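You operate a simulated robot arm through the tools that you are given. There is no shell and no other tool. Be economical: measure what you need, move in short steps, check, and stop when the job is done.

Carry out the task below with a simulated robot arm. There is one attempt and no reset: what you move stays moved.

Task
Stack the magnet labelled "light" from the joints bench top on top of the magnet that says "medium".

The check looks at the end state, three seconds after you hand in, the way a careful person would. Anything else that was tipped, shoved, dropped, spilled or broken makes it a failure.

Robot
A 6-joint arm with a two-finger parallel gripper, fixed in place. Base frame: the origin is at the foot of the arm, x ahead of it, y to its left, z up; the work surface is at about z = 0.85. Readings come in m, rad, newtons and seconds.
With the tool pointing down near the work surface it reaches from about 0.26 to 0.68 m from the base axis. Its first joint turns from -1.152 to 1.152 rad. Payload 2.9 kg.
Tool frame: the origin (TCP) lies between the finger pads and is the grasp point; the fingertips stand 0.03 m ahead of it; z points along the fingers, y is the line along which they close. The gripper opens to 0.11 m. The fingers are 0.02 m wide and 0.01 m thick; the gripper's body (0.048 by 0.112 m) begins 0.055 m behind the TCP.
Orientation is told as [roll, pitch, yaw] about the base's x, y, z axes, in that order, counted from this pose: with the fingers straight down and closing along the base's y, the tool's x points along the base's -x, its y along +y and its z along -z.

Tools
- The arm moves only by the tool arm_command. Its argument "increments" is a list of rows, each a list of 7 numbers: the shift along the base's x, y, z in units of 25 mm (1.0 is 25 mm), then the turn, a rotation vector about the base's x, y, z in units of 4 degrees (1.0 is 4 degrees), then the opening in per cent of the stroke, from 0 (shut) to 100 (fully open). In form: [[tx, ty, tz, wx, wy, wz, hand], ...]. A call has 1 to 10 rows; each row shifts and turns the commanded pose from where the row before left it. A call with a number of a shift or a turn outside -1 to 1 is refused whole. Rows are played at 5 a second. More than 0.05 m and 0.15 rad between two rows, or a gripper value outside its range, and nothing of the call is played. A pose out of reach is approached as far as the arm can. The call stops where the force on the tool passes 40 N (or 10 N more than at its start, if that is more) or the arm is blocked; 0.2 s more then pass. Each finger travels about 0.108 m/s and halts on what it meets, pressing with about 36 N; the grip force reading is that of the motor and also rises with nothing between the fingers. The clock runs only during rows and for 0.2 s after the last one: add rows that do not move to give the fingers time. The reply holds the time, the measured pose of the TCP, the force on the tool along the base axes, the opening and the grip force, in the units named above and with some noise.
- Cameras (640 x 400 px; columns grow to the right, rows downward): "scene" is fixed at [0.0873, 0.4466, 1.3805]; the picture's right is [-0.63, -0.78, 0.00], its down [-0.47, 0.38, -0.80] and it looks along [0.62, -0.50, -0.60] (base axes); focal length 334 px, centre (320, 200). "wrist" rides on the gripper at [-0.036, 0, -0.057] in the tool frame; the picture's right is [0.00, -1.00, 0.00], its down [0.97, 0.00, -0.24] and it looks along [0.24, 0.00, 0.97] (tool axes); focal length 218 px, centre (320, 200).
- camera(camera): a new picture of that camera. It takes no simulated time.
- measure_at(camera, pixels): there is no depth. For up to 12 entries [column, row, z] of the newest picture of that camera ("zoom" is the newest enlarged one), the place [x, y] in the base frame at which the ray of that pixel passes the height z, good to about 0.002 m. It takes no simulated time.
- enlarge(camera, box): a new picture of the part [left, top, right, bottom] of that camera's present view, enlarged. It takes no simulated time.
- hand_in(): hands the job in; it is judged then, once.

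Keep the steps short. Do not move on a guess: measure, check each grasp and each placing, and mend mistakes. In all there are 60 turns and 22 pictures (those below and enlarged ones count). Leave the gripper open and the arm clear of the work at the hand-in unless told otherwise, and finish with a single line.

The tools are called after "Request:" by a JSON object that holds its "api" and its "payload". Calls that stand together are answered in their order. arm_command: Moves the arm, as the interface text tells. Its arguments: {"type":"object","properties":{"increments":{"type":"array","items":{"type":"array","items":{"type":"number"}}}},"required":["increments"]} The other tools are called the same way: camera (camera) takes a picture; measure_at (camera, pixels) gives the place at which the rays of pixels pass given heights; enlarge (camera, box) takes an enlarged picture of a part of a camera's view; hand_in () hands the job in.

At the start:

```text
time_s: 0.0
tcp_pos: [0.4238, 0.1847, 1.1008]
tcp_rot: [0.001, -0.001, 0.001]
force: [-0.6, 0.6, -0.2]
grip_width: 0.1104
grip_force: 0.0
```

scene: 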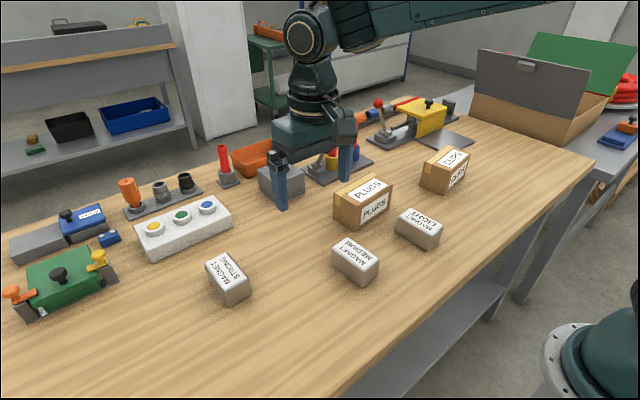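
wrist: 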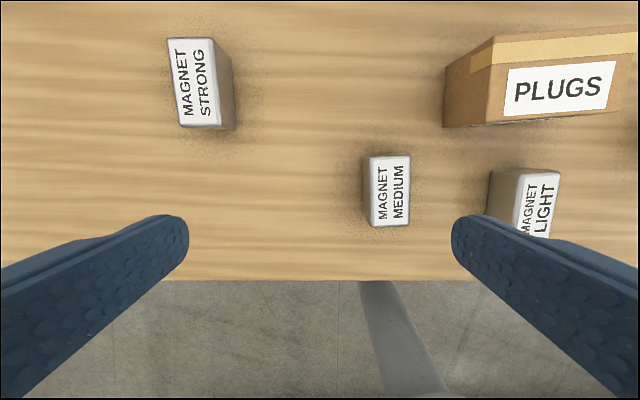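

The picture shows the magnets "light" around (418,228) and "medium" around (356,262). I'll enlarge that part of the scene and measure corners in the wrist picture.

Request:
{"api": "enlarge", "payload": {"camera": "scene", "box": [320, 140, 480, 300]}}

Request:
{"api": "measure_at", "payload": {"camera": "wrist", "pixels": [[369, 156, 0.89], [410, 155, 0.89], [409, 226, 0.89], [371, 227, 0.89], [362, 156, 0.85], [363, 214, 0.85], [521, 173, 0.89], [561, 173, 0.89], [491, 172, 0.85], [550, 236, 0.89]]}}

```text
2.50 times, centred on (400, 220) of scene
```

zoom: 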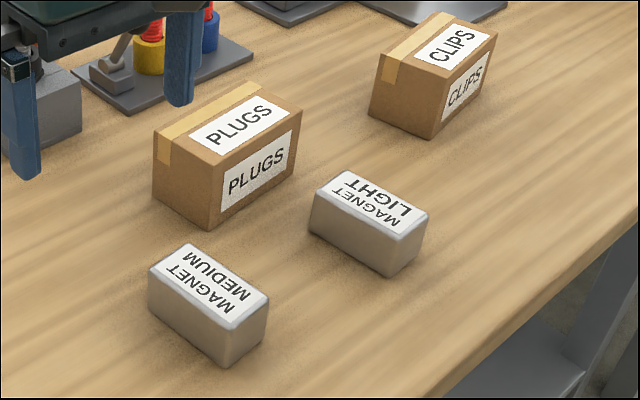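

```text
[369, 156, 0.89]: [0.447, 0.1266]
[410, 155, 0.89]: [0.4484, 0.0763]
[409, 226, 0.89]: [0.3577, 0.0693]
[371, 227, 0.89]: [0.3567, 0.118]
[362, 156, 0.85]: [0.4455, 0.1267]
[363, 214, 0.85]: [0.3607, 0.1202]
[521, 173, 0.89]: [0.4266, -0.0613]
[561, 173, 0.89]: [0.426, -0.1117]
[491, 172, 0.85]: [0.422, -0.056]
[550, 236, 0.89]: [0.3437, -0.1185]
```

Both magnets are about 5 by 9 cm, the long side roughly along x. Next I'll get their height from matching top and bottom corners in the enlarged picture.

Request:
{"api": "measure_at", "payload": {"camera": "zoom", "pixels": [[225, 366, 0.85], [225, 330, 0.89], [225, 330, 0.9], [389, 277, 0.85], [390, 239, 0.89], [390, 239, 0.9], [313, 229, 0.85], [316, 193, 0.89], [428, 214, 0.89], [344, 172, 0.89], [186, 244, 0.89], [268, 298, 0.89]]}}

```text
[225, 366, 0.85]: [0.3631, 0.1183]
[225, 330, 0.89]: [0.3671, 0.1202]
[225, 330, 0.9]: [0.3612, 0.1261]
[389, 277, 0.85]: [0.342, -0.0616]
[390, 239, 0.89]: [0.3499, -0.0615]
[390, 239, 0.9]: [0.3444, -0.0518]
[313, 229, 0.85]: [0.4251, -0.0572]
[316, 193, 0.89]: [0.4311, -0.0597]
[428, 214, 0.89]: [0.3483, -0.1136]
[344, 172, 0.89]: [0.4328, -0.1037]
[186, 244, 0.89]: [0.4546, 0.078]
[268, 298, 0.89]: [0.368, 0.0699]
```

Heights come to about 4–4.5 cm, so the tops are near z 0.89. Next I'll go over "light" (about 0.388, -0.088), staying at height 1.10.

Request:
{"api": "arm_command", "payload": {"increments": [[-0.14, -1, 0, 0, 0, 0, 100], [-0.14, -1, 0, 0, 0, 0, 100], [-0.14, -1, 0, 0, 0, 0, 100], [-0.14, -1, 0, 0, 0, 0, 100], [-0.14, -1, 0, 0, 0, 0, 100], [-0.14, -1, 0, 0, 0, 0, 100], [-0.14, -1, 0, 0, 0, 0, 100], [-0.14, -1, 0, 0, 0, 0, 100], [-0.14, -1, 0, 0, 0, 0, 100], [-0.14, -1, 0, 0, 0, 0, 100]]}}

Request:
{"api": "arm_command", "payload": {"increments": [[0, -0.9, -1, 0, 0, 0, 100], [0, 0, -1, 0, 0, 0, 100], [0, 0, 0, 0, 0, 0, 100]]}}

Request:
{"api": "camera", "payload": {"camera": "wrist"}}

```text
time_s: 2.2
tcp_pos: [0.3896, -0.0635, 1.0996]
tcp_rot: [-0.001, 0.0, -0.002]
force: [0.4, 0.1, 0.0]
grip_width: 0.1102
grip_force: 0.1
```

```text
time_s: 3.0
tcp_pos: [0.3885, -0.0861, 1.0484]
tcp_rot: [-0.001, 0.001, 0.001]
force: [-0.4, 0.2, 0.8]
grip_width: 0.11
grip_force: 0.1
```

```text
18 pictures are left
```

wrist: 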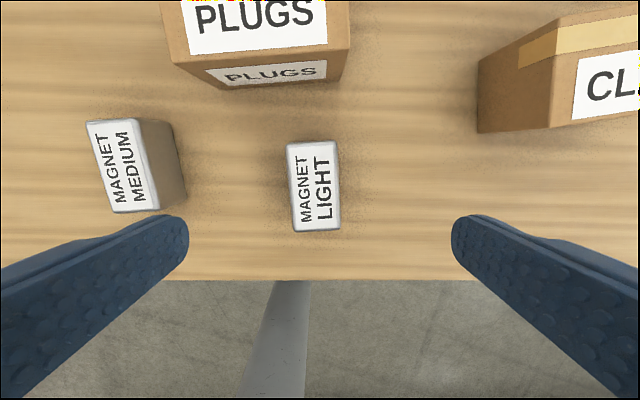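

"Light" is now in the middle (286–341, 140–231). I'll measure its corners and those of "medium", at a top height of 0.892.

Request:
{"api": "measure_at", "payload": {"camera": "wrist", "pixels": [[287, 143, 0.892], [335, 141, 0.892], [341, 229, 0.892], [293, 231, 0.892], [86, 123, 0.892], [139, 118, 0.892], [163, 209, 0.892], [114, 213, 0.892], [187, 194, 0.85], [174, 123, 0.85], [200, 90, 0.85], [340, 83, 0.85]]}}

Request:
{"api": "enlarge", "payload": {"camera": "wrist", "box": [230, 120, 390, 250]}}

```text
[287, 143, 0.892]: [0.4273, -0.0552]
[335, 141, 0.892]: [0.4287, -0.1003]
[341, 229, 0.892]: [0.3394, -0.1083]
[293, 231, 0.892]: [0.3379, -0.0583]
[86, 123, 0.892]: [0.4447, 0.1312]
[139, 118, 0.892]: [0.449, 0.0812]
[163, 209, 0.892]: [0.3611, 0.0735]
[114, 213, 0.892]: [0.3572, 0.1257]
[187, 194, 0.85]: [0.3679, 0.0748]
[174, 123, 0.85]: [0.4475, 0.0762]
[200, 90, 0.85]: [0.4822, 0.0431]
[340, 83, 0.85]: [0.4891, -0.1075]
```

```text
3.08 times, centred on (310, 185) of wrist
```

zoom: 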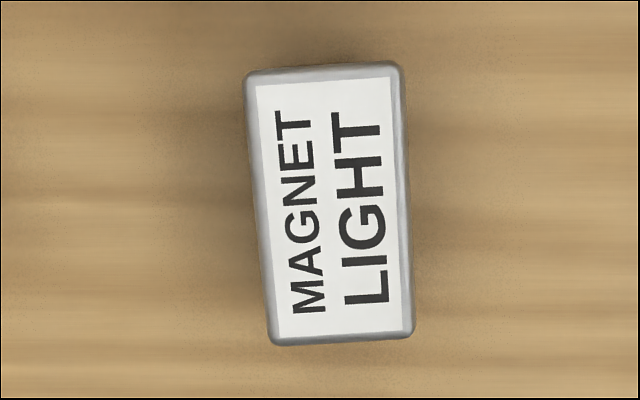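

"Light" centres near (0.383, -0.081), turned about +3.6°. Combining both views, the tops are near 0.895. I'll line up with it, go down most of the way with open fingers, and check.

Request:
{"api": "arm_command", "payload": {"increments": [[-0.2, 0.22, 0, 0, 0, 0.9, 100], [0, 0, -1, 0, 0, 0, 100], [0, 0, -1, 0, 0, 0, 100], [0, 0, -1, 0, 0, 0, 100], [0, 0, -1, 0, 0, 0, 100], [0, 0, 0, 0, 0, 0, 100]]}}

Request:
{"api": "camera", "payload": {"camera": "wrist"}}

```text
time_s: 4.4
tcp_pos: [0.3832, -0.0812, 0.9505]
tcp_rot: [-0.001, 0.0, 0.063]
force: [-0.1, 0.2, 0.0]
grip_width: 0.1099
grip_force: 0.0
```

```text
16 pictures are left
```

wrist: 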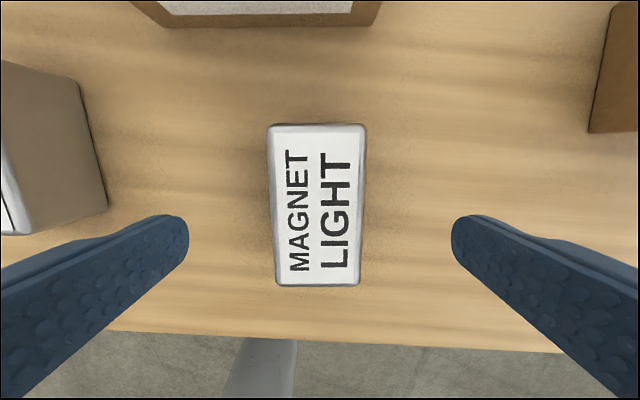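

The magnet sits centred (column ~317) between the fingers and square to them. I'll check its centre along x once more.

Request:
{"api": "measure_at", "payload": {"camera": "wrist", "pixels": [[267, 126, 0.895], [366, 126, 0.895], [360, 286, 0.895], [276, 286, 0.895]]}}

```text
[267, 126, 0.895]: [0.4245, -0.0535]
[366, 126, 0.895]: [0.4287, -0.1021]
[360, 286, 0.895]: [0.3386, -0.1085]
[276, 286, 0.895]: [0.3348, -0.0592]
```

The centre is (0.382, -0.081), so the alignment holds. I'll go down to TCP z ≈ 0.888 and then close.

Request:
{"api": "arm_command", "payload": {"increments": [[-0.05, 0, -1, 0, 0, 0, 100], [0, 0, -1, 0, 0, 0, 100], [0, 0, -0.5, 0, 0, 0, 100], [0, 0, 0, 0, 0, 0, 100]]}}

Request:
{"api": "arm_command", "payload": {"increments": [[0, 0, 0, 0, 0, 0, 60], [0, 0, 0, 0, 0, 0, 30], [0, 0, 0, 0, 0, 0, 0], [0, 0, 0, 0, 0, 0, 0], [0, 0, 0, 0, 0, 0, 0]]}}

```text
time_s: 5.4
tcp_pos: [0.3824, -0.0818, 0.8861]
tcp_rot: [0.001, 0.0, 0.063]
force: [0.1, -0.4, -0.2]
grip_width: 0.11
grip_force: 0.1
```

```text
time_s: 6.6
tcp_pos: [0.3816, -0.0814, 0.8871]
tcp_rot: [0.0, 0.001, 0.064]
force: [-0.9, 0.1, 0.7]
grip_width: 0.0499
grip_force: 36.3
```

The grip holds at 0.050 m with 36 N. I'll lift straight up and check.

Request:
{"api": "arm_command", "payload": {"increments": [[0, 0, 0.4, 0, 0, 0, 0], [0, 0, 0.8, 0, 0, 0, 0], [0, 0, 0.8, 0, 0, 0, 0], [0, 0, 1, 0, 0, 0, 0], [0, 0, 1, 0, 0, 0, 0], [0, 0, 1, 0, 0, 0, 0], [0, 0, 0, 0, 0, 0, 0]]}}

Request:
{"api": "camera", "payload": {"camera": "wrist"}}

Request:
{"api": "camera", "payload": {"camera": "scene"}}

```text
time_s: 8.2
tcp_pos: [0.3846, -0.0826, 1.0128]
tcp_rot: [-0.001, 0.0, 0.063]
force: [-0.4, 0.5, -5.2]
grip_width: 0.0494
grip_force: 36.4
```

```text
15 pictures are left
```

wrist: 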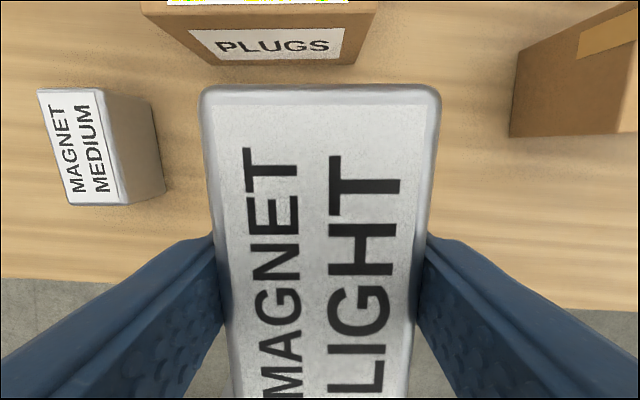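

```text
14 pictures are left
```

scene: 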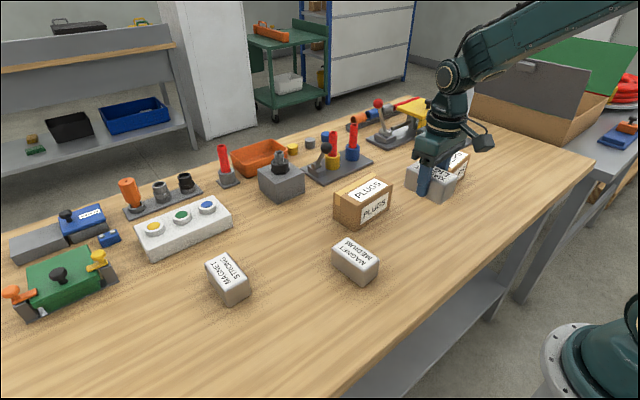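

"Light" is held firmly and level (about 5 N), and nothing else moved. I'll measure "medium" again in this view (38–130, 88–206).

Request:
{"api": "enlarge", "payload": {"camera": "wrist", "box": [20, 70, 180, 220]}}

Request:
{"api": "enlarge", "payload": {"camera": "scene", "box": [316, 222, 396, 302]}}

```text
2.67 times, centred on (100, 145) of wrist
```

zoom: 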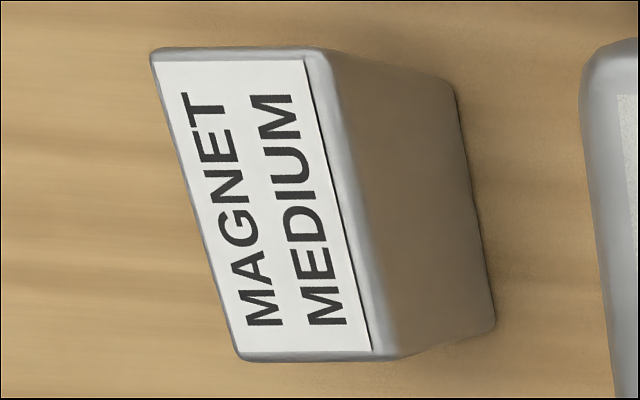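

```text
5.00 times, centred on (356, 262) of scene
```

zoom: 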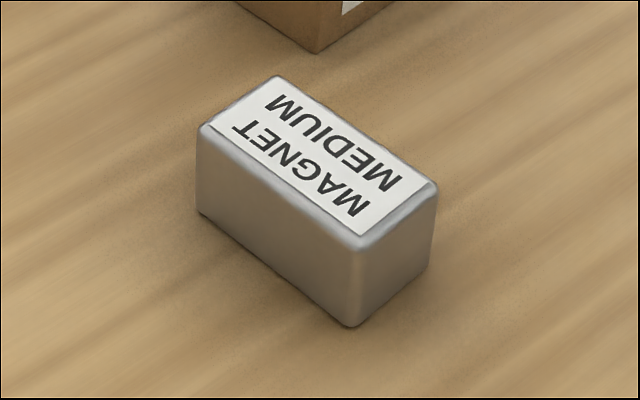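

I'll measure the top corners in both pictures at 0.895.

Request:
{"api": "measure_at", "payload": {"camera": "zoom", "pixels": [[277, 75, 0.895], [199, 127, 0.895], [357, 249, 0.895], [438, 184, 0.895], [197, 213, 0.85], [352, 327, 0.85], [432, 264, 0.85]]}}

Request:
{"api": "measure_at", "payload": {"camera": "wrist", "pixels": [[37, 88.7, 0.895], [103.7, 88, 0.895], [129.2, 204.2, 0.895], [70, 205, 0.895], [151.7, 103, 0.85], [165.6, 192, 0.85]]}}

```text
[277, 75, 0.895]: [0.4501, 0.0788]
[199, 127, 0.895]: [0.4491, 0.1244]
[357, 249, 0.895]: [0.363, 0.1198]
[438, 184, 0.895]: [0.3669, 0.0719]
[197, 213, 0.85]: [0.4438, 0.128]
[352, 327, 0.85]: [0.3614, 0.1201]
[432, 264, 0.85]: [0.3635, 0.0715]
```

```text
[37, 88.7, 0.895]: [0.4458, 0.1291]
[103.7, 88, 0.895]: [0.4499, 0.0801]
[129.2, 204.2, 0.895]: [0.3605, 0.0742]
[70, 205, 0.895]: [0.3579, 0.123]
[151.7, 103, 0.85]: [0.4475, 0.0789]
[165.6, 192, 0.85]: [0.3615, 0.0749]
```

The views agree: "medium" centres near (0.404, 0.0995), turned about +4°, much like the held magnet. I'll carry "light" across at this height.

Request:
{"api": "arm_command", "payload": {"increments": [[0.1, 0.5, 0, 0, 0, 0.15, 0], [0.1, 0.9, 0, 0, 0, 0, 0], [0.1, 1, 0, 0, 0, 0, 0], [0.1, 1, 0, 0, 0, 0, 0], [0.1, 1, 0, 0, 0, 0, 0], [0.1, 1, 0, 0, 0, 0, 0], [0.1, 1, 0, 0, 0, 0, 0], [0.1, 0.85, 0, 0, 0, 0, 0], [0, 0, 0, 0, 0, 0, 0], [0, 0, 0, 0, 0, 0, 0]]}}

Request:
{"api": "arm_command", "payload": {"increments": [[0, 0, 0, 0, 0, 0, 0]]}}

```text
time_s: 10.4
tcp_pos: [0.4039, 0.0993, 1.0134]
tcp_rot: [-0.001, 0.001, 0.073]
force: [-0.2, 0.5, -5.6]
grip_width: 0.05
grip_force: 36.1
```

```text
time_s: 10.8
tcp_pos: [0.4041, 0.0989, 1.0137]
tcp_rot: [0.002, 0.0, 0.074]
force: [-0.7, -1.0, -6.1]
grip_width: 0.0499
grip_force: 36.3
```

I'm over the target at (0.404, 0.099). I'll lower to roughly 1 cm above contact and look.

Request:
{"api": "arm_command", "payload": {"increments": [[0, 0.02, -1, 0, 0, 0, 0], [0, 0, -1, 0, 0, 0, 0], [0, 0, -0.7, 0, 0, 0, 0], [0, 0, 0, 0, 0, 0, 0]]}}

Request:
{"api": "enlarge", "payload": {"camera": "scene", "box": [310, 190, 410, 300]}}

```text
time_s: 11.8
tcp_pos: [0.4039, 0.0991, 0.9442]
tcp_rot: [0.0, 0.001, 0.074]
force: [0.1, -0.3, -5.4]
grip_width: 0.0499
grip_force: 36.0
```

```text
3.64 times, centred on (360, 245) of scene
```

zoom: 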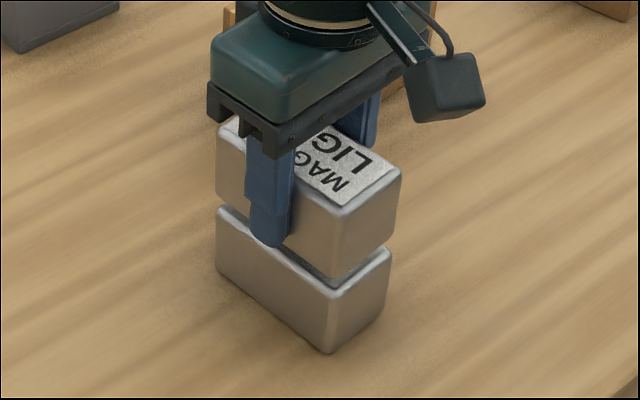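

It sits close above with a small gap. I'll measure both magnets' matching corners to check the alignment.

Request:
{"api": "measure_at", "payload": {"camera": "zoom", "pixels": [[338, 212, 0.952], [401, 172, 0.952], [217, 130, 0.952], [333, 283, 0.907], [394, 245, 0.907], [332, 298, 0.895], [390, 250, 0.895], [217, 208, 0.895], [217, 270, 0.85], [328, 353, 0.85], [384, 319, 0.85]]}}

```text
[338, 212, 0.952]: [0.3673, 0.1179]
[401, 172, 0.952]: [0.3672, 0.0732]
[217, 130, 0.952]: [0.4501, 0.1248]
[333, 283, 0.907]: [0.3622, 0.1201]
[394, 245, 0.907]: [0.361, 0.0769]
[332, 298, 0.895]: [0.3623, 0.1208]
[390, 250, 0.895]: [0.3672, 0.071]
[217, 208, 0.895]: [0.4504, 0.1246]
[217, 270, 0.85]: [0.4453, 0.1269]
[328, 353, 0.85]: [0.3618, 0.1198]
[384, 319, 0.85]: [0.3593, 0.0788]
```

The corners match to a few mm. I'll lower gently to contact, about 12 mm in small steps.

Request:
{"api": "arm_command", "payload": {"increments": [[0, 0, -0.2, 0, 0, 0, 0], [0, 0, -0.12, 0, 0, 0, 0], [0, 0, -0.08, 0, 0, 0, 0], [0, 0, -0.05, 0, 0, 0, 0], [0, 0, 0, 0, 0, 0, 0]]}}

```text
time_s: 13.0
tcp_pos: [0.4022, 0.1006, 0.9344]
tcp_rot: [0.001, -0.005, 0.073]
force: [1.1, -2.4, 24.4]
grip_width: 0.0498
grip_force: 35.5
```

Contact made, and it now presses with 24 N. I'll ease up about 1 mm before releasing.

Request:
{"api": "arm_command", "payload": {"increments": [[0, 0, 0.04, 0, 0, 0, 0], [0, 0, 0, 0, 0, 0, 0]]}}

Request:
{"api": "enlarge", "payload": {"camera": "scene", "box": [310, 190, 410, 300]}}

```text
time_s: 13.6
tcp_pos: [0.4028, 0.0998, 0.9345]
tcp_rot: [0.0, -0.004, 0.073]
force: [6.7, -1.3, 16.3]
grip_width: 0.05
grip_force: 35.8
```

```text
3.64 times, centred on (360, 245) of scene
```

zoom: 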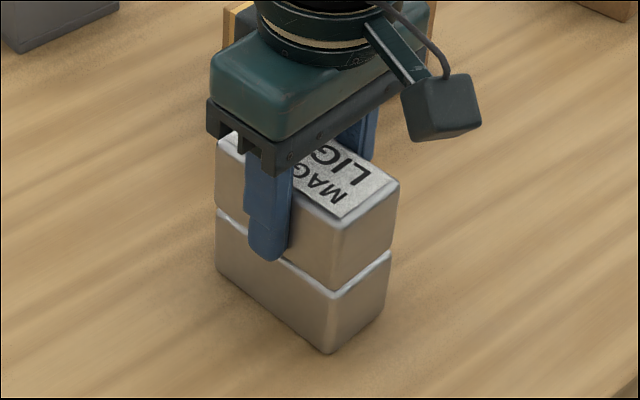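

It is seated on "medium" and flush, with some pressing left (16 N up, 6.7 N in x). I'll ease off a little more.

Request:
{"api": "arm_command", "payload": {"increments": [[0, 0, 0.04, 0, 0, 0, 0], [0, 0, 0, 0, 0, 0, 0]]}}

```text
time_s: 14.2
tcp_pos: [0.4015, 0.0999, 0.9346]
tcp_rot: [0.0, 0.003, 0.073]
force: [5.2, 0.7, 7.1]
grip_width: 0.0497
grip_force: 35.8
```

The load is now light. I'll open part way slowly, then fully.

Request:
{"api": "arm_command", "payload": {"increments": [[0, 0, 0, 0, 0, 0, 50], [0, 0, 0, 0, 0, 0, 60], [0, 0, 0, 0, 0, 0, 80], [0, 0, 0, 0, 0, 0, 100], [0, 0, 0, 0, 0, 0, 100]]}}

Request:
{"api": "camera", "payload": {"camera": "wrist"}}

```text
time_s: 15.4
tcp_pos: [0.4029, 0.0994, 0.9355]
tcp_rot: [0.0, 0.0, 0.073]
force: [-0.4, 0.1, -0.1]
grip_width: 0.1101
grip_force: 0.1
```

```text
9 pictures are left
```

wrist: 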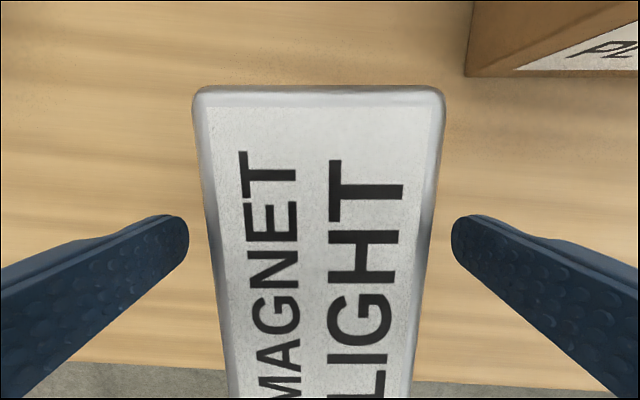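

The fingers are clear on both sides. I'll rise straight up and away, then look.

Request:
{"api": "arm_command", "payload": {"increments": [[0, 0, 0.5, 0, 0, 0, 100], [0, 0, 1, 0, 0, 0, 100], [0, 0, 1, 0, 0, 0, 100], [0, 0, 1, 0, 0, 0, 100], [0, 0, 1, 0, 0, 0, 100], [0, 0, 1, 0, 0, 0, 100], [0, 0, 1, 0, 0, 0, 100], [0, 0, 0, 0, 0, 0, 100]]}}

Request:
{"api": "camera", "payload": {"camera": "scene"}}

Request:
{"api": "enlarge", "payload": {"camera": "scene", "box": [310, 190, 410, 300]}}

```text
time_s: 17.2
tcp_pos: [0.4011, 0.0979, 1.0997]
tcp_rot: [0.001, -0.001, 0.074]
force: [-0.2, 0.4, -1.4]
grip_width: 0.1101
grip_force: 0.1
```

```text
8 pictures are left
```

scene: 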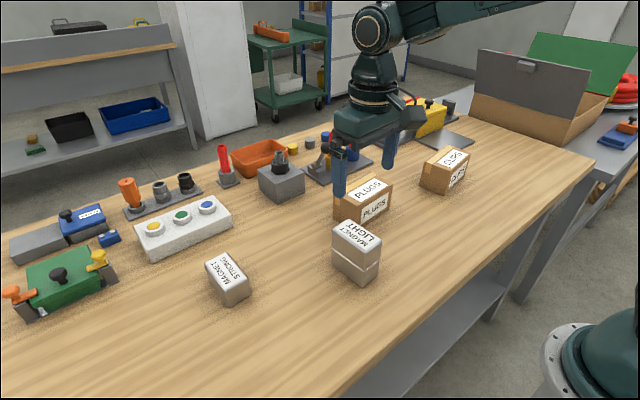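

```text
3.64 times, centred on (360, 245) of scene
```

zoom: 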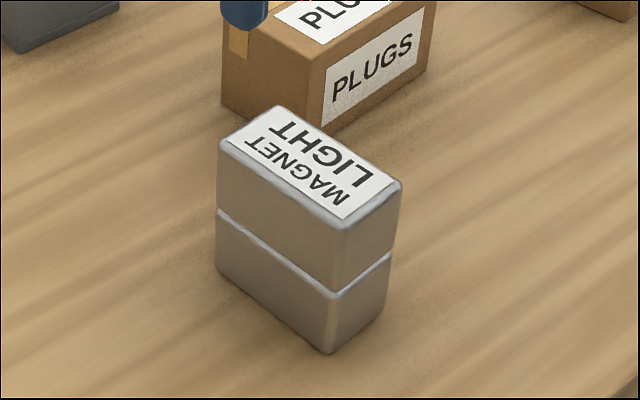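

"Light" rests flush and level on "medium", nothing else has moved, and the gripper is open and clear. I'm handing in.

Request:
{"api": "hand_in", "payload": {}}

```text
The job is handed in.
```

The "light" magnet is stacked squarely on the "medium" magnet, nothing else looks moved, and the gripper is open and clear.
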